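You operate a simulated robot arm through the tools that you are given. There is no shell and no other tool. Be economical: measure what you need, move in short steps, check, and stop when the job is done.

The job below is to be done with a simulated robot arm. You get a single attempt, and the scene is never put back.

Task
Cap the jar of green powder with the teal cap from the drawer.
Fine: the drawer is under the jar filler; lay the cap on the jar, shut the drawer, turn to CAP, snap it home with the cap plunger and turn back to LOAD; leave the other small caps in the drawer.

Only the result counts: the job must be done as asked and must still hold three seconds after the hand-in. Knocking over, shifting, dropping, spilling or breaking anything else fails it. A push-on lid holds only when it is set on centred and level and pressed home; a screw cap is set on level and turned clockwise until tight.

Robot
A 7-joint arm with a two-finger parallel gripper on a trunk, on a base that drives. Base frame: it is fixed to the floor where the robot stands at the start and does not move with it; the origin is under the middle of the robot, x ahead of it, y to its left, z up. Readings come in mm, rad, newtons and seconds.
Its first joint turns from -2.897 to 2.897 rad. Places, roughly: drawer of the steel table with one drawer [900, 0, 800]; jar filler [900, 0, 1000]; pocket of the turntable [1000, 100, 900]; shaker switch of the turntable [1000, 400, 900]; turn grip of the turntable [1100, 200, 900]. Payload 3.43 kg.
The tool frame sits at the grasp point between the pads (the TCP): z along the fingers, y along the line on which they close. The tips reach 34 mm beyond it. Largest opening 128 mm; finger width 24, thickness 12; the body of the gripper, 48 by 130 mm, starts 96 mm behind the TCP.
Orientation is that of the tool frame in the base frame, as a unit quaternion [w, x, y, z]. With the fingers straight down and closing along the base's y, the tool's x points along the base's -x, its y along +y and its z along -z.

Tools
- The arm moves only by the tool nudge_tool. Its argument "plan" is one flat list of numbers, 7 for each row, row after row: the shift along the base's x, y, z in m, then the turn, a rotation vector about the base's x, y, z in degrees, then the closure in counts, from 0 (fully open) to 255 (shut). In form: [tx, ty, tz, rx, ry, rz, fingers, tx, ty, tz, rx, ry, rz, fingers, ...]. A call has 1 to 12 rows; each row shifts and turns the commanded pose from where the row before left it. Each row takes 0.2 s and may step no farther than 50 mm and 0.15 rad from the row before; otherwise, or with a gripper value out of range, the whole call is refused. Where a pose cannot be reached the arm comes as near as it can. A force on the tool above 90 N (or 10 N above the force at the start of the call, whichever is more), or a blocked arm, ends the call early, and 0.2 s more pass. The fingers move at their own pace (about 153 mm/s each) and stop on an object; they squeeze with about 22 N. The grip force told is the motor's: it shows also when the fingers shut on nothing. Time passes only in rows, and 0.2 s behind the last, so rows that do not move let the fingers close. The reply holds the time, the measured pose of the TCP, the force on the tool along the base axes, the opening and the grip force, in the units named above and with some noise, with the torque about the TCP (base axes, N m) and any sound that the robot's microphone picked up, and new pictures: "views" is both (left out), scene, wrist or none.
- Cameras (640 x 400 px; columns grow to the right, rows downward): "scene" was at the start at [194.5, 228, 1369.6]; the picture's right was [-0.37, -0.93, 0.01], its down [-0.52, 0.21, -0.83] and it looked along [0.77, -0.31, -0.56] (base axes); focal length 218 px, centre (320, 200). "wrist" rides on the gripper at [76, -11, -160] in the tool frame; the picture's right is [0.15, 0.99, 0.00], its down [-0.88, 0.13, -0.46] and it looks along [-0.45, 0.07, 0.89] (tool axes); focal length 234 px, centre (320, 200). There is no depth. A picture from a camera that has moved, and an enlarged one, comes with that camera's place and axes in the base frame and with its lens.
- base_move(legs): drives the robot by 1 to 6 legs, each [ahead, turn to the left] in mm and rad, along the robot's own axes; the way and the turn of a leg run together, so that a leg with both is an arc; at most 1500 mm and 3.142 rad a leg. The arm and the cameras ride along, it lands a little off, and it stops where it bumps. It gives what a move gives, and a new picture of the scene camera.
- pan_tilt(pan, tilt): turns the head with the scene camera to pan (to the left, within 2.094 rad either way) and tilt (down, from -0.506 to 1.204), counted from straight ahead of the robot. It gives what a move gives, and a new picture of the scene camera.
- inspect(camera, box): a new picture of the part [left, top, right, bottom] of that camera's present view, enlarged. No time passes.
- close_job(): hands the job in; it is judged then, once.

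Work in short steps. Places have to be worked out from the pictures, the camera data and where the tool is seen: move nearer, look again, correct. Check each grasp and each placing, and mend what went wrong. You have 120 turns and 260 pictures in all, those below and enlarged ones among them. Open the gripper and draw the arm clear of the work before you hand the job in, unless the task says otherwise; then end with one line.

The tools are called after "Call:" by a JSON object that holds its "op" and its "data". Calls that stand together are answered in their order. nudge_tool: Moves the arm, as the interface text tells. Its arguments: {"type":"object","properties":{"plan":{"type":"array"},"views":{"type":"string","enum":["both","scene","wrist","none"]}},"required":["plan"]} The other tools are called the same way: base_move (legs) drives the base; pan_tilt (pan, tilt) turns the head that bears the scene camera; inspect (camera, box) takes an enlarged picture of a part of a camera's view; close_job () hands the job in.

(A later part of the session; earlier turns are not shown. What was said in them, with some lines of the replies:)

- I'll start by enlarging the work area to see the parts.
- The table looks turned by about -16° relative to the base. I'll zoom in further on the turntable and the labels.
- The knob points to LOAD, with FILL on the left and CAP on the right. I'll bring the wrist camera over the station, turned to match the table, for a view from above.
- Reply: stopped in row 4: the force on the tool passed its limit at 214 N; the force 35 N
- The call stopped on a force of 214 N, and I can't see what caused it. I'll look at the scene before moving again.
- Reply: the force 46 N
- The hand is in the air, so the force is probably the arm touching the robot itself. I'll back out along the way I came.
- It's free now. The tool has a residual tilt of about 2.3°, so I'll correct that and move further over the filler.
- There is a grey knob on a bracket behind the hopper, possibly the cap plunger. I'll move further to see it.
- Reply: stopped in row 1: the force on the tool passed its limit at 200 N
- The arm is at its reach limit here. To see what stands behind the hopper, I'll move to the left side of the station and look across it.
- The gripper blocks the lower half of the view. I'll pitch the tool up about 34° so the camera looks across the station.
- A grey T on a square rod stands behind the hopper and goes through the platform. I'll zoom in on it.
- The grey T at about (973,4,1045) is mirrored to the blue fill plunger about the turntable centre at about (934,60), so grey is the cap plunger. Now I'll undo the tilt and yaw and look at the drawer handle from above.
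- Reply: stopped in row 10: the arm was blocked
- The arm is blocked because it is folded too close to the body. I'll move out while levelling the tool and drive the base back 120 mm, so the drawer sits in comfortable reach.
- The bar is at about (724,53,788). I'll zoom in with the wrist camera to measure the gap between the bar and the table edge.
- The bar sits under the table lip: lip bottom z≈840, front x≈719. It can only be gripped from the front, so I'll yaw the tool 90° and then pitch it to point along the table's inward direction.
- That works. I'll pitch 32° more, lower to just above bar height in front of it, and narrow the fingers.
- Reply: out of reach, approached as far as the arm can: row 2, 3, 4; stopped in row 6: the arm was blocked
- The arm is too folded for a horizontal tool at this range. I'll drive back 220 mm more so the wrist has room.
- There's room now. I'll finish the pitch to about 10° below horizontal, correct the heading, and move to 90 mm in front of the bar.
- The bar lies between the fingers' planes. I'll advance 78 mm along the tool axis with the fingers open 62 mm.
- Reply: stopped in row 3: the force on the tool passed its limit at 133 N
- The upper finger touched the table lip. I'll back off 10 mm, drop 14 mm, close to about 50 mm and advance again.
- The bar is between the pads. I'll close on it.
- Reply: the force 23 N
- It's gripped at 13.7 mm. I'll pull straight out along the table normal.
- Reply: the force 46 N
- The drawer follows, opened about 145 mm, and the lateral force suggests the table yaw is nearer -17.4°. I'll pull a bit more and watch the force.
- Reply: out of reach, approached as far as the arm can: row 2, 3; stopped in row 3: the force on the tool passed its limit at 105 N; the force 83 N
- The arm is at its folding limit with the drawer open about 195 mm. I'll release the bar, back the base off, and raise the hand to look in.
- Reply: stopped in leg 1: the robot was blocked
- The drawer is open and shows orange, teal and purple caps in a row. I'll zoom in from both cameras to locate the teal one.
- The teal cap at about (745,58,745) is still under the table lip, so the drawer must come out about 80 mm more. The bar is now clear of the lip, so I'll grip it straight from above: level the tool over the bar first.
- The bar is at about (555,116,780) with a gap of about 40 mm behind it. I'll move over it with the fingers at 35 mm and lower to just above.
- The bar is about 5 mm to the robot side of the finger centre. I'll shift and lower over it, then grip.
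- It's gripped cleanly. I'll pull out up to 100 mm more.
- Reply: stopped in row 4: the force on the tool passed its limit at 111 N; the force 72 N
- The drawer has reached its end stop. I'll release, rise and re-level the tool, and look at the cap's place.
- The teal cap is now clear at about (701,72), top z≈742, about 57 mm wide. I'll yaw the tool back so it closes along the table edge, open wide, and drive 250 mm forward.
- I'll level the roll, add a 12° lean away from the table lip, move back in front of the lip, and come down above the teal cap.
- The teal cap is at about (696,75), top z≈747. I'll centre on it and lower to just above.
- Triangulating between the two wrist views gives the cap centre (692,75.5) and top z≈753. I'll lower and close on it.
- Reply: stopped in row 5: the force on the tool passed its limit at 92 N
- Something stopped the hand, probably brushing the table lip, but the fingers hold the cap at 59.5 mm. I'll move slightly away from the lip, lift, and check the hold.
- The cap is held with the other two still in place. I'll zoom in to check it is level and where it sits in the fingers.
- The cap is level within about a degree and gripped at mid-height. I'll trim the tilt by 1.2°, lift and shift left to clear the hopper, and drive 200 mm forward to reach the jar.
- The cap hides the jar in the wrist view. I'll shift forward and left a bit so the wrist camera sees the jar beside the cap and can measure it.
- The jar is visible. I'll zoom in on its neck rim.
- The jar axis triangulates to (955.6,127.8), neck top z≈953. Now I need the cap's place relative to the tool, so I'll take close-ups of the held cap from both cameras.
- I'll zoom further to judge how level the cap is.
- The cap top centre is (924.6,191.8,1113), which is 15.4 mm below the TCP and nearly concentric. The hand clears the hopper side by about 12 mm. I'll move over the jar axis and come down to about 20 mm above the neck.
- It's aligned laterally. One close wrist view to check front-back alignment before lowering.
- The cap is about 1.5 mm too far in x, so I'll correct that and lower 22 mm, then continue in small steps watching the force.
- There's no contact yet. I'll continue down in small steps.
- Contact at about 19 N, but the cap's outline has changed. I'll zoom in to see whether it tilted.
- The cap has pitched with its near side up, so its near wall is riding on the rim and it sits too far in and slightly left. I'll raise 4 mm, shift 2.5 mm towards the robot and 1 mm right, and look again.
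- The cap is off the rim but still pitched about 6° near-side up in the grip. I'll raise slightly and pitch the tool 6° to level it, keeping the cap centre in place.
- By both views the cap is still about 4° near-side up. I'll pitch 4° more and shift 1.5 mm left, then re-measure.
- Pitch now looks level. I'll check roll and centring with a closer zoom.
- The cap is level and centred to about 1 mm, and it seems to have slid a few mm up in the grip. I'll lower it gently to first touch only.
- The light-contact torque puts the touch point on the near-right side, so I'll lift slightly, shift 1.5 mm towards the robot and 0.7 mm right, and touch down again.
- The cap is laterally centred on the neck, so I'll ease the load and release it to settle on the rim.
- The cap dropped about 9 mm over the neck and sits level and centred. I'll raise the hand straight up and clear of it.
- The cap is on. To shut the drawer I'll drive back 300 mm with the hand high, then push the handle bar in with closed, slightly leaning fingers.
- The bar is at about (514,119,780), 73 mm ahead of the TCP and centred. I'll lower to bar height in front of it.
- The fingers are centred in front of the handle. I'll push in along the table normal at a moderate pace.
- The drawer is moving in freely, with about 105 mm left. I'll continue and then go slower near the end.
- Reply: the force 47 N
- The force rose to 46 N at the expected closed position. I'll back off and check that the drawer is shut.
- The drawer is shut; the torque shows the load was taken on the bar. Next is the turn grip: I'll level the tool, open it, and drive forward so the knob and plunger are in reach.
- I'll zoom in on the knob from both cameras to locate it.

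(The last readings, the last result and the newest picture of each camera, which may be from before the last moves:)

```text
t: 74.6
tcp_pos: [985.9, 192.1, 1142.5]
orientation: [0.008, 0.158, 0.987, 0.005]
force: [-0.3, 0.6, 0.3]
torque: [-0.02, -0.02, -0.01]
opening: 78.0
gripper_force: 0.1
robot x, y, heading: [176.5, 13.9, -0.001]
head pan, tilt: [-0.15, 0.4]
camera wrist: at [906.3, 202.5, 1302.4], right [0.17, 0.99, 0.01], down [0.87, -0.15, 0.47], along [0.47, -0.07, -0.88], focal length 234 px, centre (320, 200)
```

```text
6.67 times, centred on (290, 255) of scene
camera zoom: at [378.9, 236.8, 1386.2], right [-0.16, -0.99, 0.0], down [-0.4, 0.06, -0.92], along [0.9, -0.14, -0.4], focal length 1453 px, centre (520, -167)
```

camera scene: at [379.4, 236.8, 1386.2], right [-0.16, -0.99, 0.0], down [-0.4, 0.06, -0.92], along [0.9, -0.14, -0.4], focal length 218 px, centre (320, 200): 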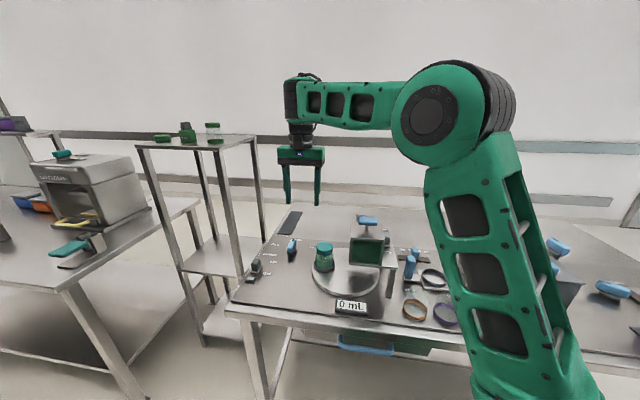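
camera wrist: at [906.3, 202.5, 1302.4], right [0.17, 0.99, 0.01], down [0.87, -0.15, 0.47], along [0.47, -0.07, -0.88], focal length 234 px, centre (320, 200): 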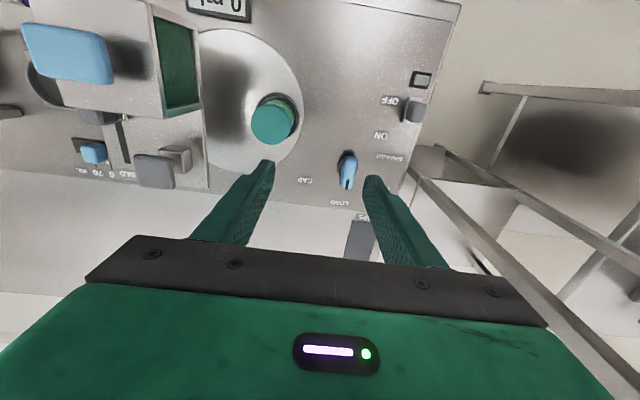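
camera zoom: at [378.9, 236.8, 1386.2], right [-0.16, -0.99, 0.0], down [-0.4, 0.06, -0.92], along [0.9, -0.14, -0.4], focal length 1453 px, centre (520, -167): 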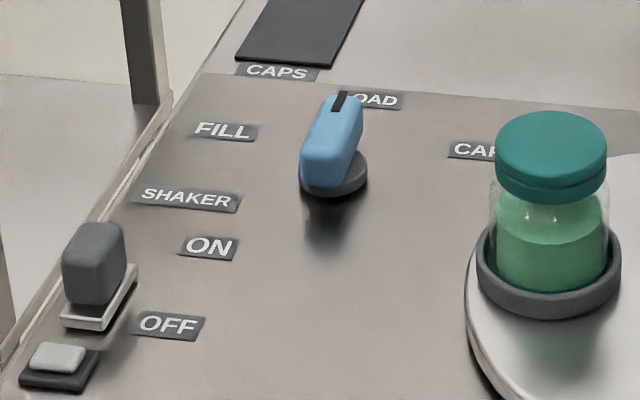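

The handle top is at about (1073,233,906), 26 mm wide and pointing to LOAD. I'll move above it, levelling the tool and narrowing the fingers.

Call:
{"op": "nudge_tool", "data": {"plan": [0.03, 0.014, -0.03, -0.4, 0.9, 0, 135, 0.03, 0.014, -0.03, 0, 0, 0, 135, 0.027, 0.013, -0.03, 0, 0, 0, 135, 0, 0, -0.035, 0, 0, 0, 135, 0, 0, -0.03, 0, 0, 0, 135], "views": "wrist"}}

Call:
{"op": "inspect", "data": {"camera": "wrist", "box": [240, 80, 400, 230]}}

Call:
{"op": "inspect", "data": {"camera": "scene", "box": [250, 205, 330, 265]}}

```text
t: 75.8
tcp_pos: [1074.1, 233.0, 986.0]
orientation: [0.001, 0.156, 0.988, 0.0]
force: [0.2, -0.3, 0.4]
torque: [-0.01, 0.01, -0.01]
opening: 60.2
gripper_force: 0.0
robot x, y, heading: [176.9, 15.4, -0.003]
head pan, tilt: [-0.15, 0.4]
camera wrist: at [997.1, 245.2, 1146.7], right [0.17, 0.99, 0.0], down [0.88, -0.15, 0.46], along [0.45, -0.08, -0.89], focal length 234 px, centre (320, 200)
```

wrist: 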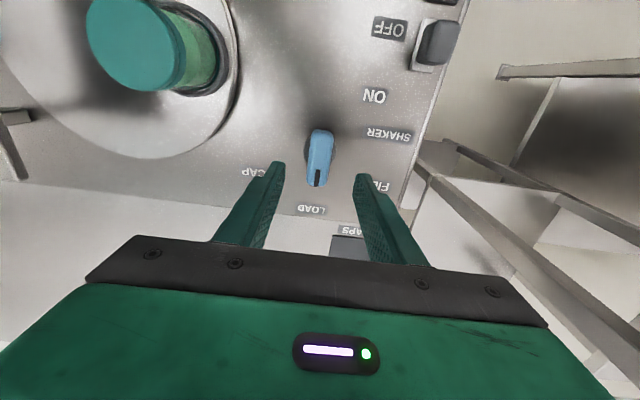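

```text
2.67 times, centred on (320, 155) of wrist
camera zoom: at [997.1, 245.2, 1146.7], right [0.17, 0.99, 0.0], down [0.88, -0.15, 0.46], along [0.45, -0.08, -0.89], focal length 624 px, centre (320, 320)
```

zoom: 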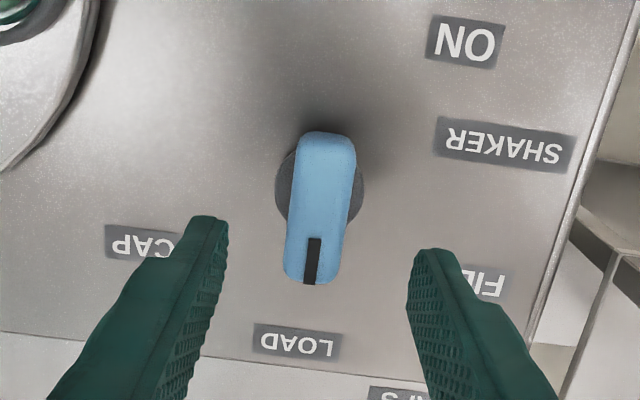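

```text
6.67 times, centred on (290, 235) of scene
camera zoom: at [379.2, 236.8, 1386.2], right [-0.16, -0.99, 0.0], down [-0.4, 0.06, -0.92], along [0.9, -0.14, -0.4], focal length 1453 px, centre (520, -33)
```

zoom: 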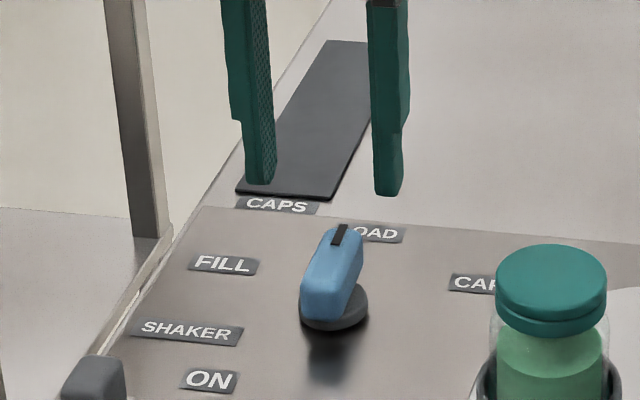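

The axis refines to (1068.5,232.5). I'll shift, lower to z≈924 and grip the handle.

Call:
{"op": "nudge_tool", "data": {"plan": [-0.0055, -0.0005, -0.02, 0, 0, 0, 150, 0, 0, -0.025, 0, 0, 0, 150, 0, 0, -0.017, 0, 0, 0, 150, 0, 0, 0, 0, 0, 0, 255, 0, 0, 0, 0, 0, 0, 255], "views": "wrist"}}

Call:
{"op": "inspect", "data": {"camera": "scene", "box": [250, 205, 330, 265]}}

```text
t: 77.0
tcp_pos: [1069.3, 233.8, 924.5]
orientation: [0.002, 0.156, 0.988, 0.0]
force: [12.7, 18.4, -6.8]
torque: [0.17, -1.5, 0.06]
opening: 23.9
gripper_force: 44.6
robot x, y, heading: [178.4, 17.3, -0.001]
head pan, tilt: [-0.15, 0.4]
camera wrist: at [992.1, 245.7, 1085.0], right [0.17, 0.99, 0.0], down [0.88, -0.15, 0.46], along [0.45, -0.07, -0.89], focal length 234 px, centre (320, 200)
```

wrist: 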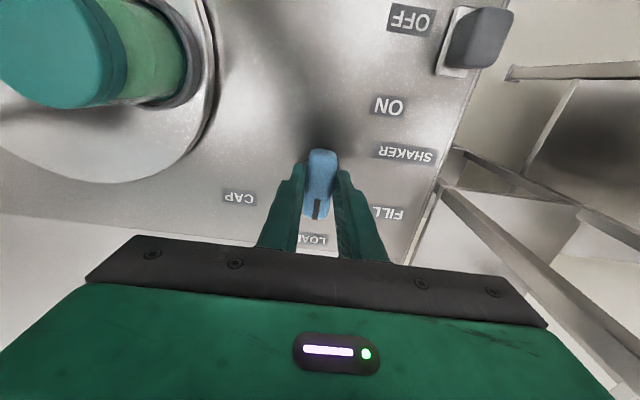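

```text
6.67 times, centred on (290, 235) of scene
camera zoom: at [380.1, 237.6, 1385.9], right [-0.16, -0.99, 0.0], down [-0.4, 0.06, -0.92], along [0.9, -0.14, -0.4], focal length 1453 px, centre (520, -33)
```

zoom: 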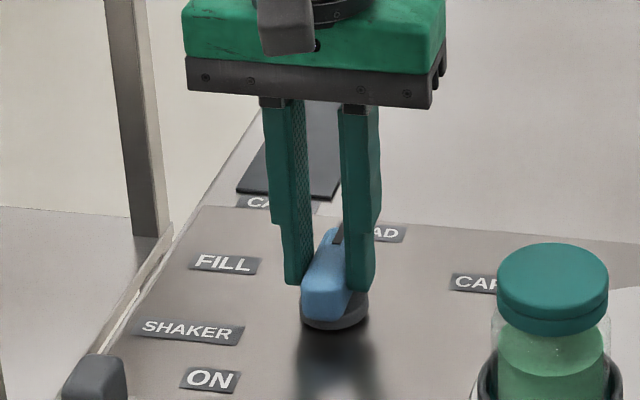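

It's gripped. The CAP label is about 63–65° clockwise, so I'll turn slowly 48° first, nudging the TCP 1 mm onto the axis.

Call:
{"op": "nudge_tool", "data": {"plan": [0.0003, 0.001, 0, 0, 0, -4, 255, 0, 0, 0, 0, 0, -4, 255, 0, 0, 0, 0, 0, -4, 255, 0, 0, 0, 0, 0, -4, 255, 0, 0, 0, 0, 0, -4, 255, 0, 0, 0, 0, 0, -4, 255, 0, 0, 0, 0, 0, -4, 255, 0, 0, 0, 0, 0, -4, 255, 0, 0, 0, 0, 0, -4, 255, 0, 0, 0, 0, 0, -4, 255, 0, 0, 0, 0, 0, -4, 255, 0, 0, 0, 0, 0, -4, 255], "views": "both"}}

Call:
{"op": "inspect", "data": {"camera": "scene", "box": [250, 205, 420, 315]}}

```text
t: 79.6
tcp_pos: [1070.6, 234.6, 925.7]
orientation: [0.001, 0.545, 0.838, 0.0]
force: [39.5, 38.8, 1.9]
torque: [0.31, -0.98, 0.2]
opening: 23.5
gripper_force: 45.3
robot x, y, heading: [179.3, 19.0, -0.005]
head pan, tilt: [-0.15, 0.4]
camera scene: at [380.8, 238.3, 1385.7], right [-0.16, -0.99, 0.0], down [-0.4, 0.06, -0.92], along [0.9, -0.14, -0.4], focal length 218 px, centre (320, 200)
camera wrist: at [1027.6, 299.7, 1084.9], right [0.84, 0.54, 0.0], down [0.47, -0.75, 0.46], along [0.25, -0.39, -0.89], focal length 234 px, centre (320, 200)
```

scene: 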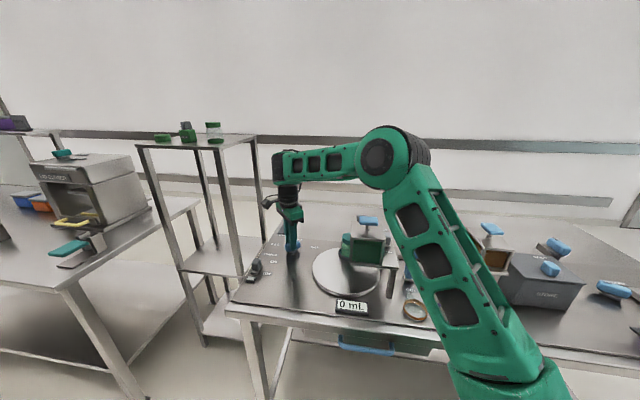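
wrist: 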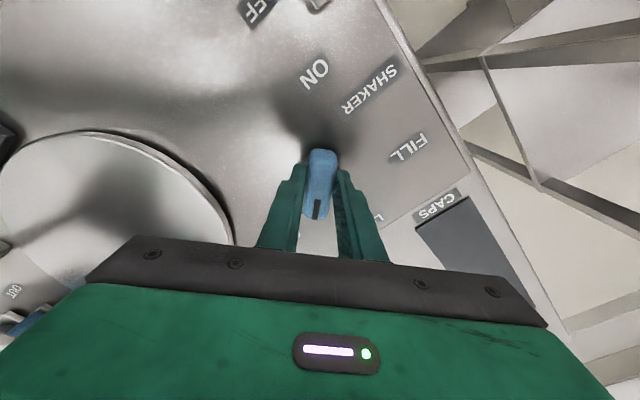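

```text
3.64 times, centred on (335, 260) of scene
camera zoom: at [380.8, 238.3, 1385.7], right [-0.16, -0.99, 0.0], down [-0.4, 0.06, -0.92], along [0.9, -0.14, -0.4], focal length 792 px, centre (266, -18)
```

zoom: 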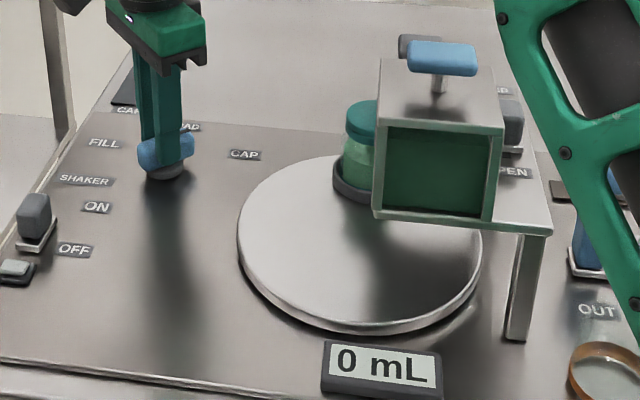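

The disc follows at about twice the angle. I'll correct the TCP towards the axis and turn the remaining ~16°.

Call:
{"op": "nudge_tool", "data": {"plan": [0.0015, 0.0015, 0, 0, 0, -4, 255, 0, 0, 0, 0, 0, -4, 255, 0, 0, 0, 0, 0, -4, 255, 0, 0, 0, 0, 0, -4, 255], "views": "wrist"}}

Call:
{"op": "inspect", "data": {"camera": "scene", "box": [270, 205, 400, 295]}}

```text
t: 80.6
tcp_pos: [1071.9, 236.1, 924.2]
orientation: [0.002, 0.656, 0.754, -0.001]
force: [31.6, 28.6, 1.3]
torque: [1.6, -0.54, 0.08]
opening: 23.7
gripper_force: 45.4
robot x, y, heading: [178.4, 17.9, -0.006]
head pan, tilt: [-0.15, 0.4]
camera wrist: at [1048.7, 309.1, 1085.0], right [0.96, 0.28, 0.0], down [0.25, -0.85, 0.46], along [0.13, -0.44, -0.89], focal length 234 px, centre (320, 200)
```

wrist: 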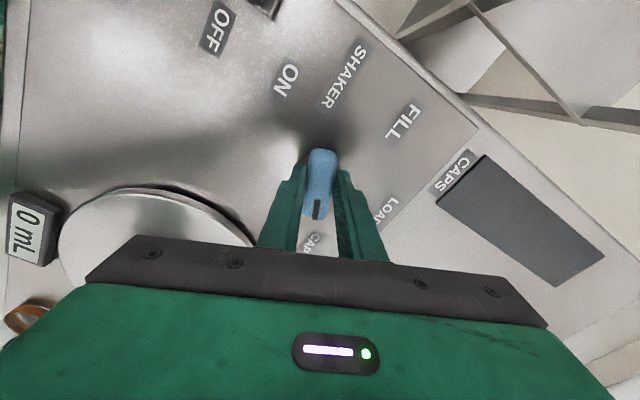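

```text
4.44 times, centred on (335, 250) of scene
camera zoom: at [380.6, 237.8, 1385.8], right [-0.16, -0.99, 0.0], down [-0.4, 0.06, -0.92], along [0.9, -0.14, -0.4], focal length 968 px, centre (253, -22)
```

zoom: 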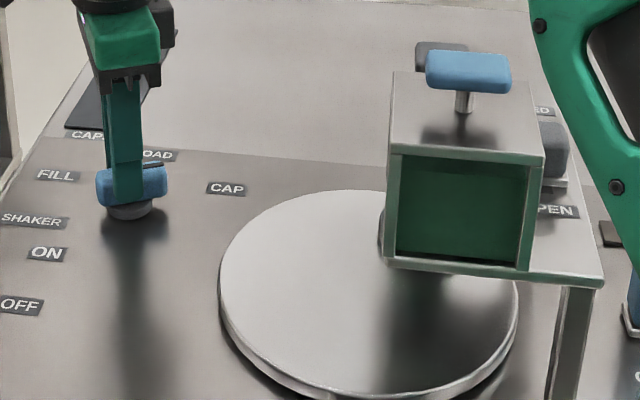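

The pointer lines up with the CAP label. I'll try 3° more to feel whether there's an end stop.

Call:
{"op": "nudge_tool", "data": {"plan": [0.001, 0.001, 0, 0, 0, -3, 255], "views": "none"}}

Call:
{"op": "inspect", "data": {"camera": "wrist", "box": [260, 120, 380, 260]}}

```text
t: 81.0
tcp_pos: [1072.1, 235.7, 923.7]
orientation: [0.001, 0.676, 0.737, -0.001]
force: [19.5, 14.1, 3.7]
torque: [0.45, -0.85, 1.56]
opening: 24.2
gripper_force: 45.4
robot x, y, heading: [178.3, 16.9, -0.004]
head pan, tilt: [-0.15, 0.4]
```

```text
2.86 times, centred on (320, 190) of wrist
camera zoom: at [1053.2, 310.1, 1084.9], right [0.97, 0.23, 0.0], down [0.21, -0.86, 0.46], along [0.1, -0.45, -0.89], focal length 669 px, centre (320, 229)
```

zoom: 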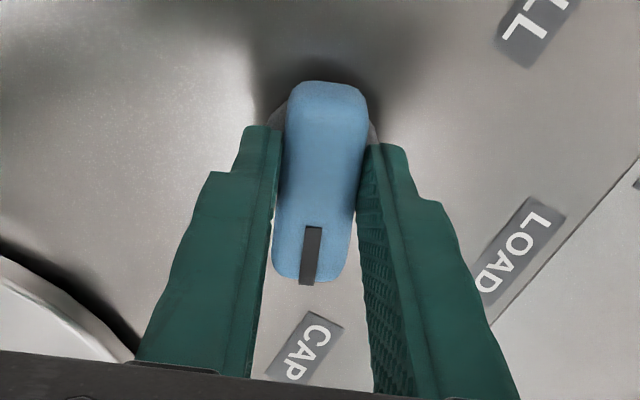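

A stop torque of 1.56 N·m shows the knob is at its CAP end. I'll release, rise and look at where the jar is under the plunger.

Call:
{"op": "nudge_tool", "data": {"plan": [0, 0, 0, 0, 0, 1, 255, 0, 0, 0, 0, 0, 0, 150, 0, 0, 0, 0, 0, 0, 150, 0, 0, 0.03, 0, 0, 0, 150, 0, 0, 0.04, 0, 0, 0, 150, 0, 0, 0.045, 0, 0, 0, 150, 0, 0, 0.045, 0, 0, 0, 150, 0, 0, 0.045, 0, 0, 0, 150], "views": "both"}}

Call:
{"op": "inspect", "data": {"camera": "scene", "box": [260, 205, 400, 295]}}

```text
t: 82.8
tcp_pos: [1069.8, 234.4, 1128.9]
orientation: [0.0, 0.67, 0.743, -0.001]
force: [-0.2, 0.1, -1.6]
torque: [0.02, 0.02, 0.0]
opening: 52.5
gripper_force: 0.0
robot x, y, heading: [179.2, 15.1, -0.012]
head pan, tilt: [-0.15, 0.4]
camera scene: at [379.6, 236.9, 1386.1], right [-0.16, -0.99, 0.0], down [-0.4, 0.06, -0.92], along [0.9, -0.14, -0.4], focal length 218 px, centre (320, 200)
camera wrist: at [1050.6, 308.9, 1289.8], right [0.97, 0.25, 0.0], down [0.22, -0.86, 0.46], along [0.11, -0.44, -0.89], focal length 234 px, centre (320, 200)
```

scene: 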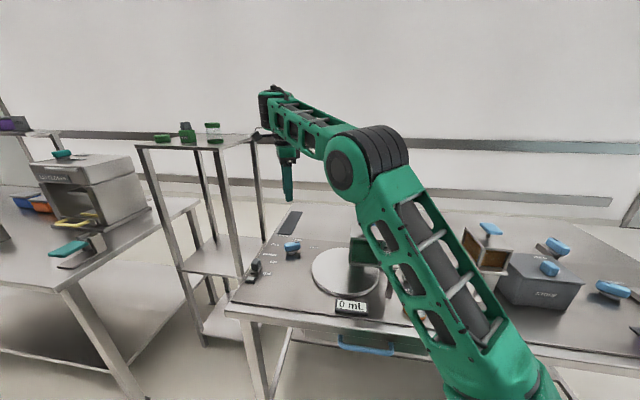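
wrist: 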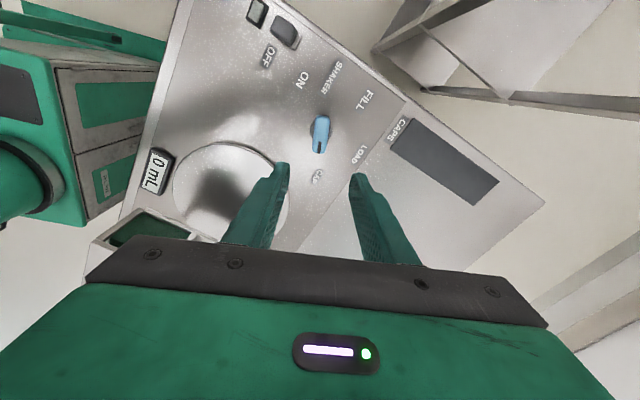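

```text
4.44 times, centred on (330, 250) of scene
camera zoom: at [379.6, 236.9, 1386.1], right [-0.16, -0.99, 0.0], down [-0.4, 0.06, -0.92], along [0.9, -0.14, -0.4], focal length 968 px, centre (276, -22)
```

zoom: 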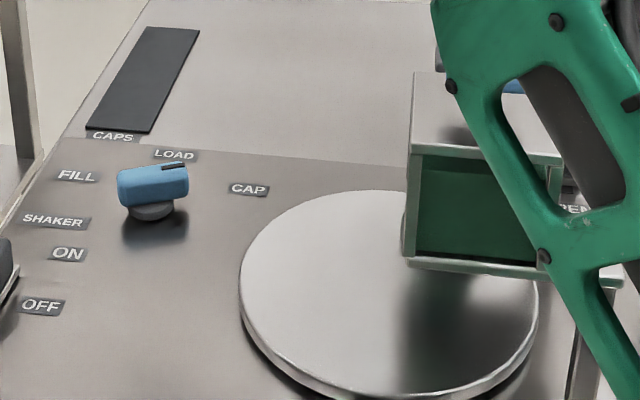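

The knob is at CAP and the jar is behind the hopper. I'll raise, turn the tool back and move above the grey plunger at about (973,4).

Call:
{"op": "nudge_tool", "data": {"plan": [0, 0, 0.03, 0, 0, 8, 150, 0, 0, 0.03, 0, 0, 8, 150, -0.012, -0.03, 0, 0, 0, 8, 150, -0.012, -0.03, 0, 0, 0, 8, 150, -0.015, -0.035, 0, 0, 0, 8, 150, -0.015, -0.035, 0, 0, 0, 8, 150, -0.015, -0.035, 0, 0, 0, 8, 150, -0.015, -0.035, 0, 0, 0, 8, 150, -0.013, -0.03, 0, 0, 0, 2, 150], "views": "both"}}

Call:
{"op": "inspect", "data": {"camera": "wrist", "box": [220, 60, 420, 220]}}

```text
t: 84.8
tcp_pos: [974.0, 5.0, 1189.9]
orientation: [-0.001, 0.156, 0.988, 0.0]
force: [-0.1, 0.3, 0.1]
torque: [-0.05, 0.07, -0.04]
opening: 52.9
gripper_force: 0.2
robot x, y, heading: [174.4, 15.0, -0.012]
head pan, tilt: [-0.15, 0.4]
camera scene: at [379.6, 237.1, 1386.1], right [-0.16, -0.99, 0.0], down [-0.4, 0.06, -0.92], along [0.9, -0.14, -0.4], focal length 218 px, centre (320, 200)
camera wrist: at [897.0, 17.0, 1351.0], right [0.17, 0.99, 0.0], down [0.88, -0.15, 0.46], along [0.45, -0.08, -0.89], focal length 234 px, centre (320, 200)
```

scene: 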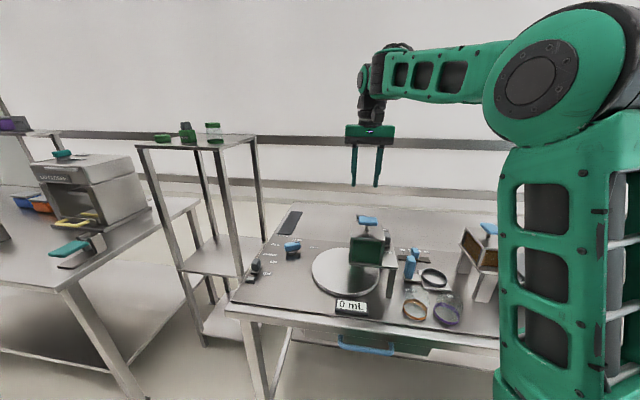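
wrist: 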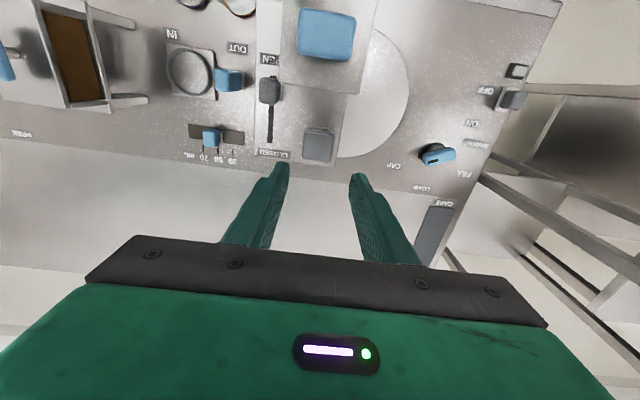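

```text
2.50 times, centred on (320, 140) of wrist
camera zoom: at [897.0, 17.0, 1351.0], right [0.17, 0.99, 0.0], down [0.88, -0.15, 0.46], along [0.45, -0.08, -0.89], focal length 585 px, centre (320, 350)
```

zoom: 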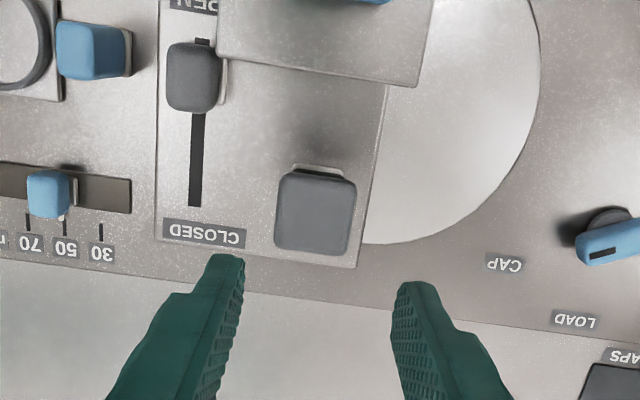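

I'll check the plunger in the scene view as well.

Call:
{"op": "inspect", "data": {"camera": "scene", "box": [330, 200, 410, 280]}}

```text
5.00 times, centred on (370, 240) of scene
camera zoom: at [379.6, 237.1, 1386.1], right [-0.16, -0.99, 0.0], down [-0.4, 0.06, -0.92], along [0.9, -0.14, -0.4], focal length 1090 px, centre (70, 0)
```

zoom: 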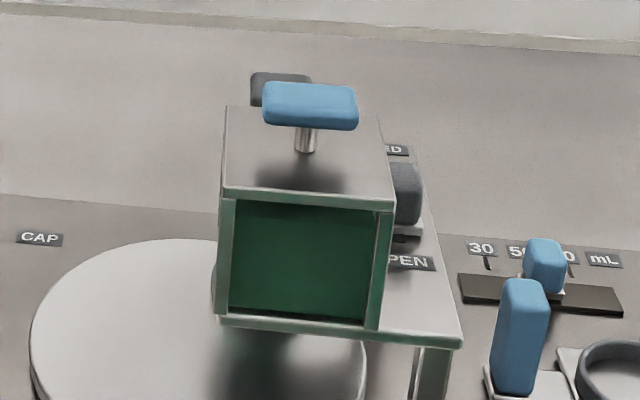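

The plunger top is at about (970,3,1054). I'll close the fingers, centre over it and lower to just above.

Call:
{"op": "nudge_tool", "data": {"plan": [-0.004, -0.002, 0, 0, 0, 0, 255, 0, 0, -0.03, 0, 0, 0, 255, 0, 0, -0.03, 0, 0, 0, 255, 0, 0, -0.025, 0, 0, 0, 255], "views": "wrist"}}

Call:
{"op": "inspect", "data": {"camera": "wrist", "box": [220, 80, 420, 240]}}

Call:
{"op": "inspect", "data": {"camera": "scene", "box": [330, 180, 410, 260]}}

```text
t: 85.8
tcp_pos: [969.6, 4.0, 1103.8]
orientation: [0.001, 0.157, 0.988, 0.0]
force: [-2.0, -0.8, -1.0]
torque: [0.0, -0.04, 0.01]
opening: 0.0
gripper_force: 21.6
robot x, y, heading: [175.3, 15.9, -0.009]
head pan, tilt: [-0.15, 0.4]
camera wrist: at [892.7, 16.0, 1265.2], right [0.17, 0.99, 0.0], down [0.88, -0.15, 0.46], along [0.45, -0.08, -0.89], focal length 234 px, centre (320, 200)
```

wrist: 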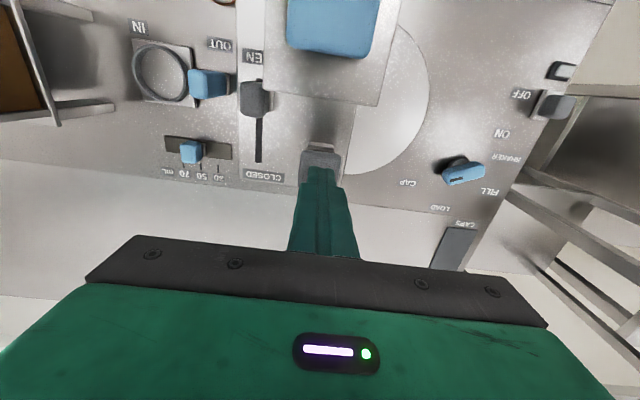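

```text
2.50 times, centred on (320, 160) of wrist
camera zoom: at [892.7, 16.0, 1265.2], right [0.17, 0.99, 0.0], down [0.88, -0.15, 0.46], along [0.45, -0.08, -0.89], focal length 585 px, centre (320, 300)
```

zoom: 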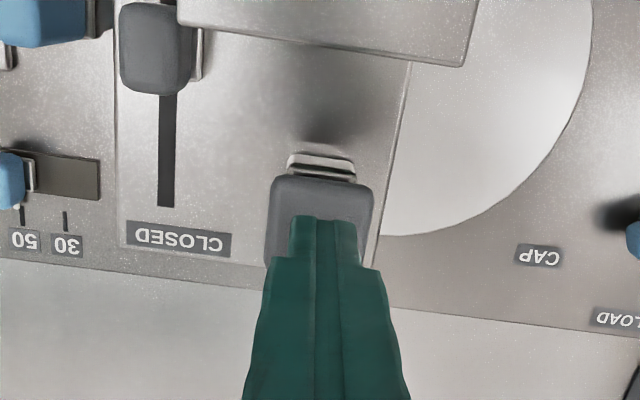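

```text
5.00 times, centred on (370, 220) of scene
camera zoom: at [379.1, 236.9, 1386.2], right [-0.16, -0.99, 0.0], down [-0.4, 0.06, -0.92], along [0.9, -0.14, -0.4], focal length 1090 px, centre (70, 100)
```

zoom: 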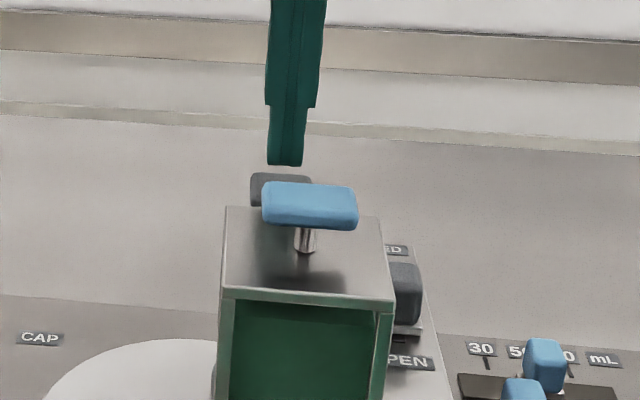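

It's centred. I'll press down in small steps and watch the force and any sound.

Call:
{"op": "nudge_tool", "data": {"plan": [0, 0, -0.008, 0, 0, 0, 255, 0, 0, -0.006, 0, 0, 0, 255, 0, 0, -0.005, 0, 0, 0, 255, 0, 0, -0.005, 0, 0, 0, 255, 0, 0, -0.005, 0, 0, 0, 255, 0, 0, -0.005, 0, 0, 0, 255], "views": "none"}}

Call:
{"op": "inspect", "data": {"camera": "wrist", "box": [220, 80, 420, 240]}}

```text
t: 87.2
tcp_pos: [968.3, 4.4, 1079.0]
orientation: [0.008, 0.157, 0.988, 0.001]
force: [-0.5, -3.9, 86.4]
torque: [0.12, 0.86, 0.27]
opening: 0.2
gripper_force: 21.9
robot x, y, heading: [181.9, 16.3, -0.01]
head pan, tilt: [-0.15, 0.4]
heard: click, snap
```

```text
2.50 times, centred on (320, 160) of wrist
camera zoom: at [890.1, 16.1, 1238.2], right [0.17, 0.99, 0.0], down [0.87, -0.15, 0.47], along [0.46, -0.08, -0.88], focal length 585 px, centre (320, 300)
```

zoom: 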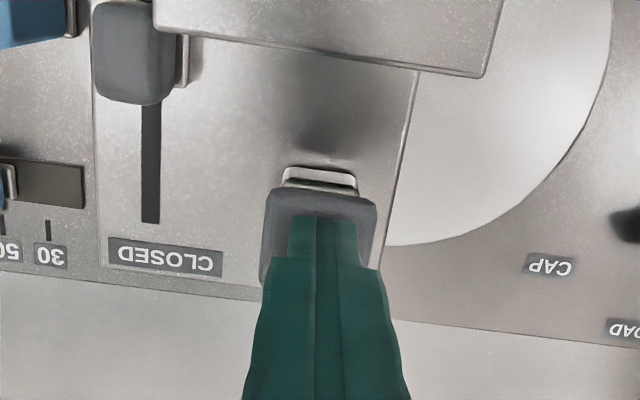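

I heard "click, snap", so the cap is home. I'll raise the hand and go back to the knob with the fingers aligned to it (yaw about -84°).

Call:
{"op": "nudge_tool", "data": {"plan": [0, 0, 0.03, 0, 0, 0, 255, 0, 0, 0.04, 0, 0, 0, 255, 0, 0, 0.04, 0, 0, -6, 150, 0.012, 0.03, 0, 0, 0, -8, 150, 0.015, 0.035, 0, 0, 0, -8, 150, 0.015, 0.035, 0, 0, 0, -8, 150, 0.015, 0.035, 0, 0, 0, -8, 150, 0.015, 0.035, 0, 0, 0, -8, 150, 0.015, 0.035, 0, 0, 0, -8, 150, 0.015, 0.025, 0, 0, 0, -8, 150, 0, 0, -0.04, 0, 0, -4, 150, 0, 0, -0.04, 0, 0, 0, 150], "views": "wrist"}}

Call:
{"op": "inspect", "data": {"camera": "wrist", "box": [240, 80, 400, 230]}}

```text
t: 89.8
tcp_pos: [1072.4, 233.1, 1101.7]
orientation: [0.001, 0.671, 0.742, 0.0]
force: [-0.9, -0.4, 0.3]
torque: [0.0, -0.04, 0.02]
opening: 52.6
gripper_force: 0.2
robot x, y, heading: [178.2, 15.3, -0.006]
head pan, tilt: [-0.15, 0.4]
camera wrist: at [1052.5, 306.7, 1262.5], right [0.97, 0.24, 0.0], down [0.22, -0.86, 0.46], along [0.11, -0.44, -0.89], focal length 234 px, centre (320, 200)
```

wrist: 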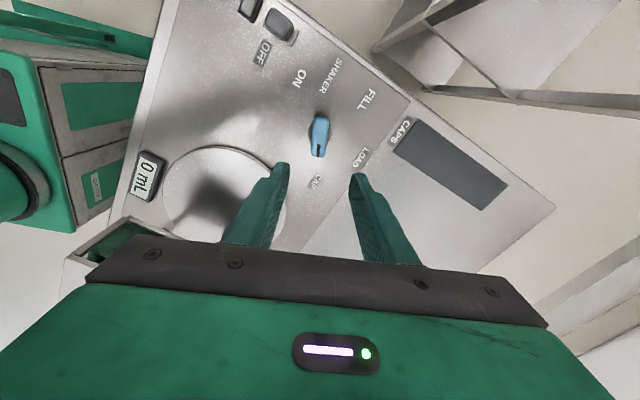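

```text
2.67 times, centred on (320, 155) of wrist
camera zoom: at [1052.5, 306.7, 1262.5], right [0.97, 0.24, 0.0], down [0.22, -0.86, 0.46], along [0.11, -0.44, -0.89], focal length 624 px, centre (320, 320)
```

zoom: 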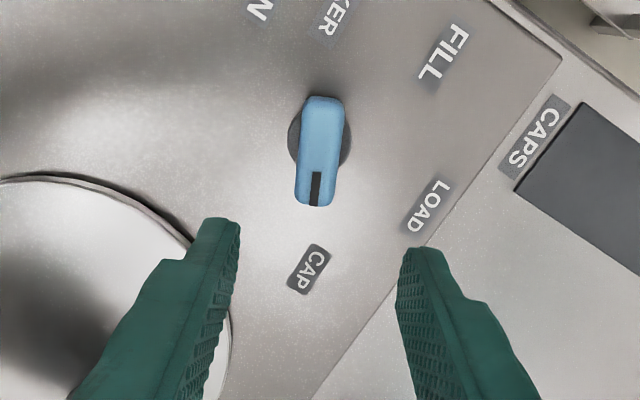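

It's aligned with the handle. I'll shift by (-1,+2) mm, lower to z≈924 and grip.

Call:
{"op": "nudge_tool", "data": {"plan": [-0.001, 0.002, -0.04, 0, 0, 0, 150, 0, 0, -0.045, 0, 0, 0, 150, 0, 0, -0.045, 0, 0, 0, 150, 0, 0, -0.03, 0, 0, 0, 150, 0, 0, -0.017, 0, 0, 0, 150, 0, 0, 0, 0, 0, 0, 255, 0, 0, 0, 0, 0, 0, 255], "views": "wrist"}}

```text
t: 91.4
tcp_pos: [1072.3, 235.1, 922.8]
orientation: [0.002, 0.67, 0.743, -0.001]
force: [5.3, -2.0, -6.8]
torque: [0.46, -0.46, 0.76]
opening: 23.9
gripper_force: 45.3
robot x, y, heading: [180.0, 14.0, -0.01]
head pan, tilt: [-0.15, 0.4]
camera wrist: at [1051.6, 309.7, 1083.6], right [0.97, 0.25, 0.0], down [0.22, -0.86, 0.46], along [0.11, -0.44, -0.89], focal length 234 px, centre (320, 200)
```

wrist: 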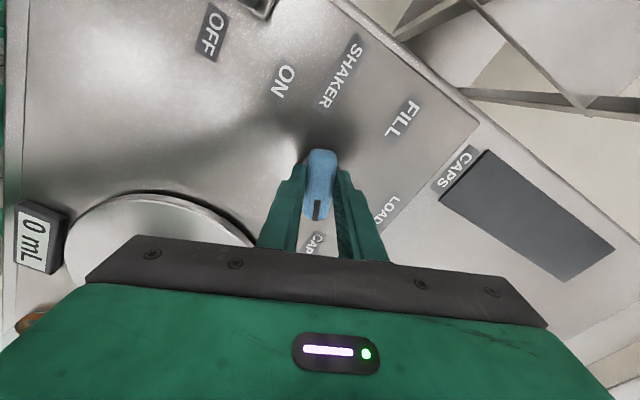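

I'll turn it back counter-clockwise to LOAD, about 66°.

Call:
{"op": "nudge_tool", "data": {"plan": [0, 0, 0, 0, 0, 4, 255, 0, 0, 0, 0, 0, 5, 255, 0, 0, 0, 0, 0, 5, 255, 0, 0, 0, 0, 0, 5, 255, 0, 0, 0, 0, 0, 5, 255, 0, 0, 0, 0, 0, 5, 255, 0, 0, 0, 0, 0, 5, 255, 0, 0, 0, 0, 0, 5, 255, 0, 0, 0, 0, 0, 5, 255, 0, 0, 0, 0, 0, 5, 255, 0, 0, 0, 0, 0, 5, 255], "views": "none"}}

Call:
{"op": "nudge_tool", "data": {"plan": [0, 0, 0, 0, 0, 4, 255, 0, 0, 0, 0, 0, 4, 255, 0, 0, 0, 0, 0, 4, 255], "views": "both"}}

Call:
{"op": "inspect", "data": {"camera": "wrist", "box": [180, 0, 460, 260]}}

```text
t: 93.8
tcp_pos: [1070.0, 233.8, 922.2]
orientation: [-0.002, 0.26, 0.966, -0.002]
force: [-25.7, -21.0, -15.8]
torque: [-0.31, 0.4, -0.09]
opening: 23.9
gripper_force: 44.7
robot x, y, heading: [180.2, 16.8, -0.007]
head pan, tilt: [-0.15, 0.4]
```

```text
t: 94.6
tcp_pos: [1069.9, 232.3, 922.2]
orientation: [-0.002, 0.157, 0.988, -0.002]
force: [-31.8, -27.7, -16.8]
torque: [-0.66, -0.17, -0.07]
opening: 24.0
gripper_force: 45.3
robot x, y, heading: [177.8, 18.4, -0.001]
head pan, tilt: [-0.15, 0.4]
camera scene: at [378.8, 236.0, 1386.4], right [-0.16, -0.99, 0.0], down [-0.4, 0.06, -0.92], along [0.9, -0.14, -0.4], focal length 218 px, centre (320, 200)
camera wrist: at [993.6, 246.4, 1084.2], right [0.17, 0.99, 0.0], down [0.88, -0.15, 0.45], along [0.45, -0.08, -0.89], focal length 234 px, centre (320, 200)
```

scene: 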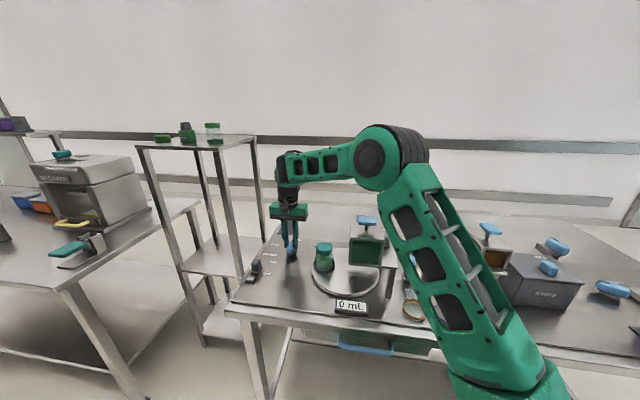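
wrist: 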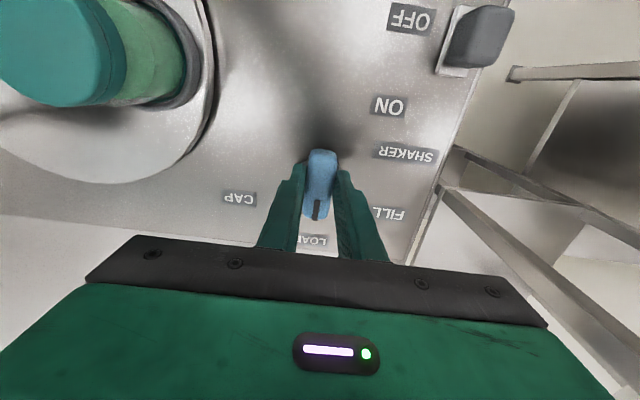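

```text
1.54 times, centred on (320, 130) of wrist
camera zoom: at [993.6, 246.4, 1084.2], right [0.17, 0.99, 0.0], down [0.88, -0.15, 0.45], along [0.45, -0.08, -0.89], focal length 360 px, centre (320, 308)
```

zoom: 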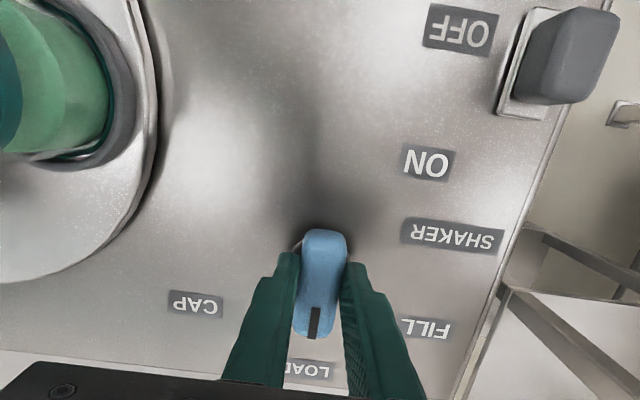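

It's back at the LOAD angle as before. I'll relax the side load, release, and rise clear.

Call:
{"op": "nudge_tool", "data": {"plan": [-0.0012, -0.001, 0, 0, 0, 0, 255, 0, 0, 0, 0, 0, 0, 150, 0, 0, 0, 0, 0, 0, 150, 0, 0, 0.03, 0, 0, 0, 150, 0, 0, 0.045, 0, 0, 0, 150, 0, 0, 0.045, 0, 0, 0, 150, 0, 0, 0.045, 0, 0, 0, 150, -0.03, 0, 0.03, 0, 0, 0, 150], "views": "wrist"}}

Call:
{"op": "inspect", "data": {"camera": "scene", "box": [260, 220, 380, 300]}}

Call:
{"op": "inspect", "data": {"camera": "wrist", "box": [220, 60, 420, 220]}}

```text
t: 96.4
tcp_pos: [1039.3, 235.1, 1118.0]
orientation: [0.0, 0.157, 0.988, -0.001]
force: [0.8, -0.3, -1.1]
torque: [-0.02, 0.08, 0.0]
opening: 53.0
gripper_force: 0.1
robot x, y, heading: [176.8, 14.2, -0.017]
head pan, tilt: [-0.15, 0.4]
camera wrist: at [962.3, 247.3, 1279.5], right [0.17, 0.99, 0.0], down [0.88, -0.15, 0.46], along [0.45, -0.08, -0.89], focal length 234 px, centre (320, 200)
```

wrist: 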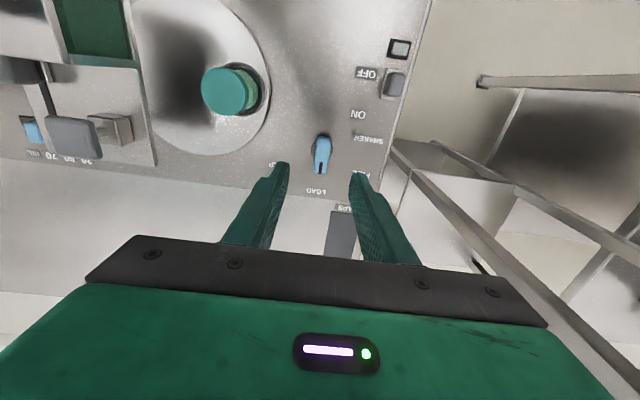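

```text
5.00 times, centred on (320, 260) of scene
camera zoom: at [380.0, 236.9, 1386.1], right [-0.16, -0.99, 0.0], down [-0.4, 0.06, -0.92], along [0.9, -0.14, -0.4], focal length 1090 px, centre (320, -100)
```

zoom: 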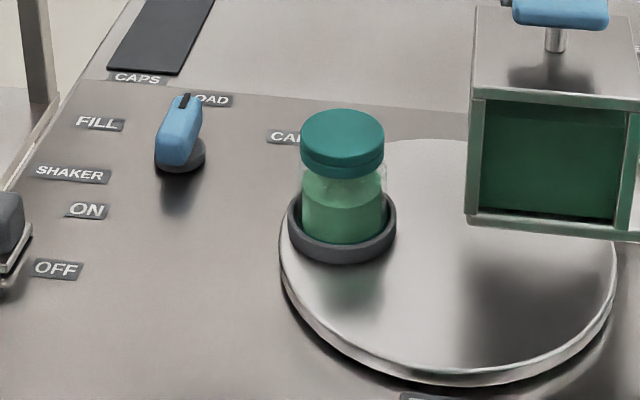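

```text
2.50 times, centred on (320, 140) of wrist
camera zoom: at [962.3, 247.3, 1279.5], right [0.17, 0.99, 0.0], down [0.88, -0.15, 0.46], along [0.45, -0.08, -0.89], focal length 585 px, centre (320, 350)
```

zoom: 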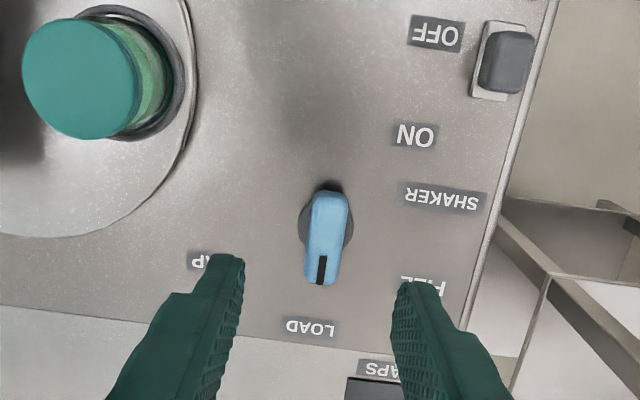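

The knob is at LOAD and the jar is back. I'll check the cap's seating and the drawer up close.

Call:
{"op": "inspect", "data": {"camera": "scene", "box": [310, 238, 340, 275]}}

Call:
{"op": "pan_tilt", "data": {"pan": -0.25, "tilt": 0.8}}

```text
10.81 times, centred on (325, 256) of scene
camera zoom: at [380.0, 236.9, 1386.1], right [-0.16, -0.99, 0.0], down [-0.4, 0.06, -0.92], along [0.9, -0.14, -0.4], focal length 2356 px, centre (266, -411)
```

zoom: 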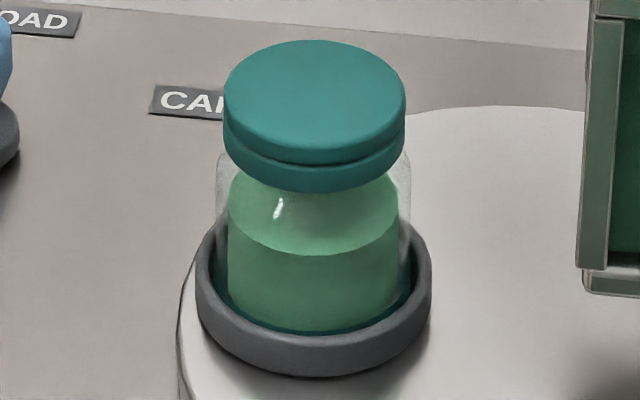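

```text
t: 97.3
tcp_pos: [1037.9, 235.1, 1117.9]
orientation: [0.001, 0.157, 0.988, 0.0]
force: [-0.1, -0.4, -0.4]
torque: [-0.02, -0.04, -0.02]
opening: 52.4
gripper_force: 0.2
robot x, y, heading: [178.8, 17.4, -0.008]
head pan, tilt: [-0.25, 0.799]
camera scene: at [365.4, 230.9, 1351.3], right [-0.25, -0.97, 0.0], down [-0.7, 0.18, -0.69], along [0.66, -0.18, -0.73], focal length 218 px, centre (320, 200)
```

scene: 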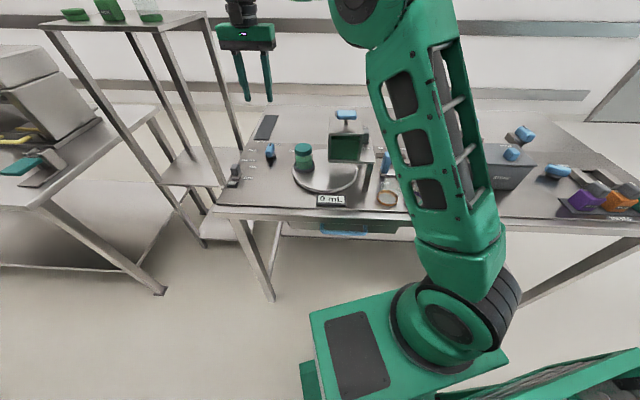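

The cap looks seated and level. One close look at the drawer.

Call:
{"op": "inspect", "data": {"camera": "scene", "box": [265, 190, 435, 260]}}

```text
3.76 times, centred on (350, 225) of scene
camera zoom: at [365.4, 230.9, 1351.3], right [-0.25, -0.97, 0.0], down [-0.7, 0.18, -0.69], along [0.66, -0.18, -0.73], focal length 820 px, centre (207, 106)
```

zoom: 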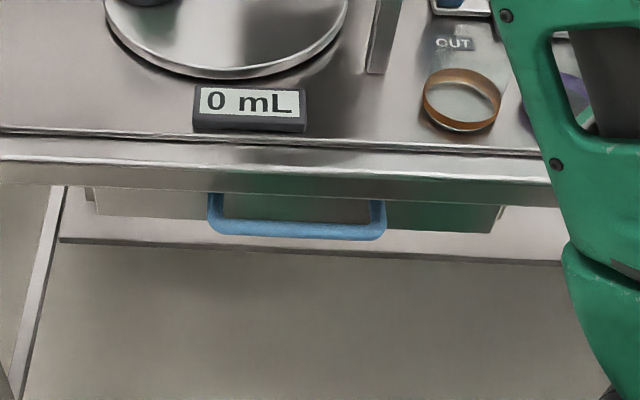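

The bar matches its original closed position. I'll open the gripper and drive the robot back so the arm is clear of the work.

Call:
{"op": "nudge_tool", "data": {"plan": [0, 0, 0.03, 0, 0, 0, 0, 0, 0, 0.02, 0, 0, 0, 0], "views": "none"}}

Call:
{"op": "base_move", "data": {"legs": [[-400, 0]]}}

Call:
{"op": "inspect", "data": {"camera": "scene", "box": [230, 90, 410, 220]}}

```text
t: 97.9
tcp_pos: [1039.1, 234.6, 1168.8]
orientation: [-0.001, 0.158, 0.987, 0.0]
force: [0.0, -0.3, -0.1]
torque: [-0.01, 0.01, 0.03]
opening: 128.3
gripper_force: 0.0
robot x, y, heading: [177.5, 16.6, -0.009]
head pan, tilt: [-0.25, 0.799]
```

```text
t: 100.4
tcp_pos: [637.6, 236.1, 1169.4]
orientation: [0.001, 0.16, 0.987, 0.0]
force: [0.0, -0.2, -0.3]
torque: [0.0, -0.01, -0.01]
opening: 128.1
gripper_force: 0.2
robot x, y, heading: [-225.0, 16.7, -0.011]
head pan, tilt: [-0.25, 0.799]
camera scene: at [-36.8, 233.7, 1351.3], right [-0.26, -0.97, 0.0], down [-0.7, 0.18, -0.69], along [0.66, -0.18, -0.73], focal length 218 px, centre (320, 200)
```

scene: 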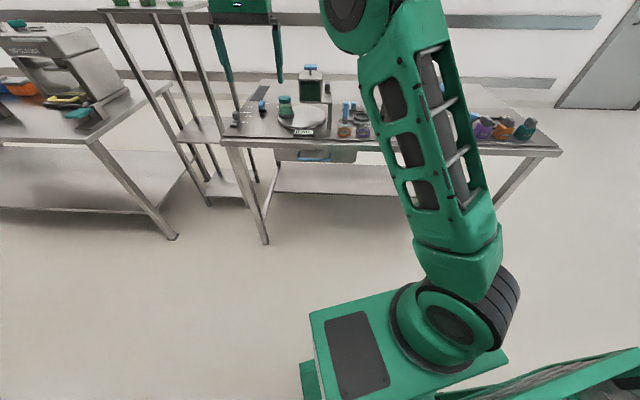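

```text
3.08 times, centred on (320, 155) of scene
camera zoom: at [-36.8, 233.7, 1351.3], right [-0.26, -0.97, 0.0], down [-0.7, 0.18, -0.69], along [0.66, -0.18, -0.73], focal length 670 px, centre (320, 338)
```

zoom: 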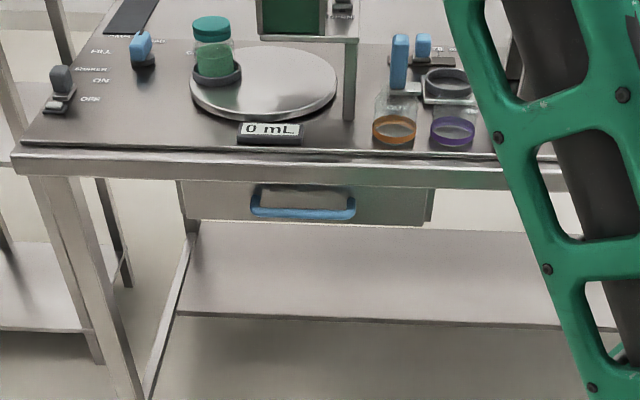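

The jar is capped, the drawer is shut, the knob is at LOAD and the arm is clear, so I'm handing the job in.

Call:
{"op": "close_job", "data": {}}

```text
The job is handed in.
```

The teal cap is snapped onto the jar of green powder, the drawer is shut with the orange and purple caps left in it, and the turntable is back at LOAD.
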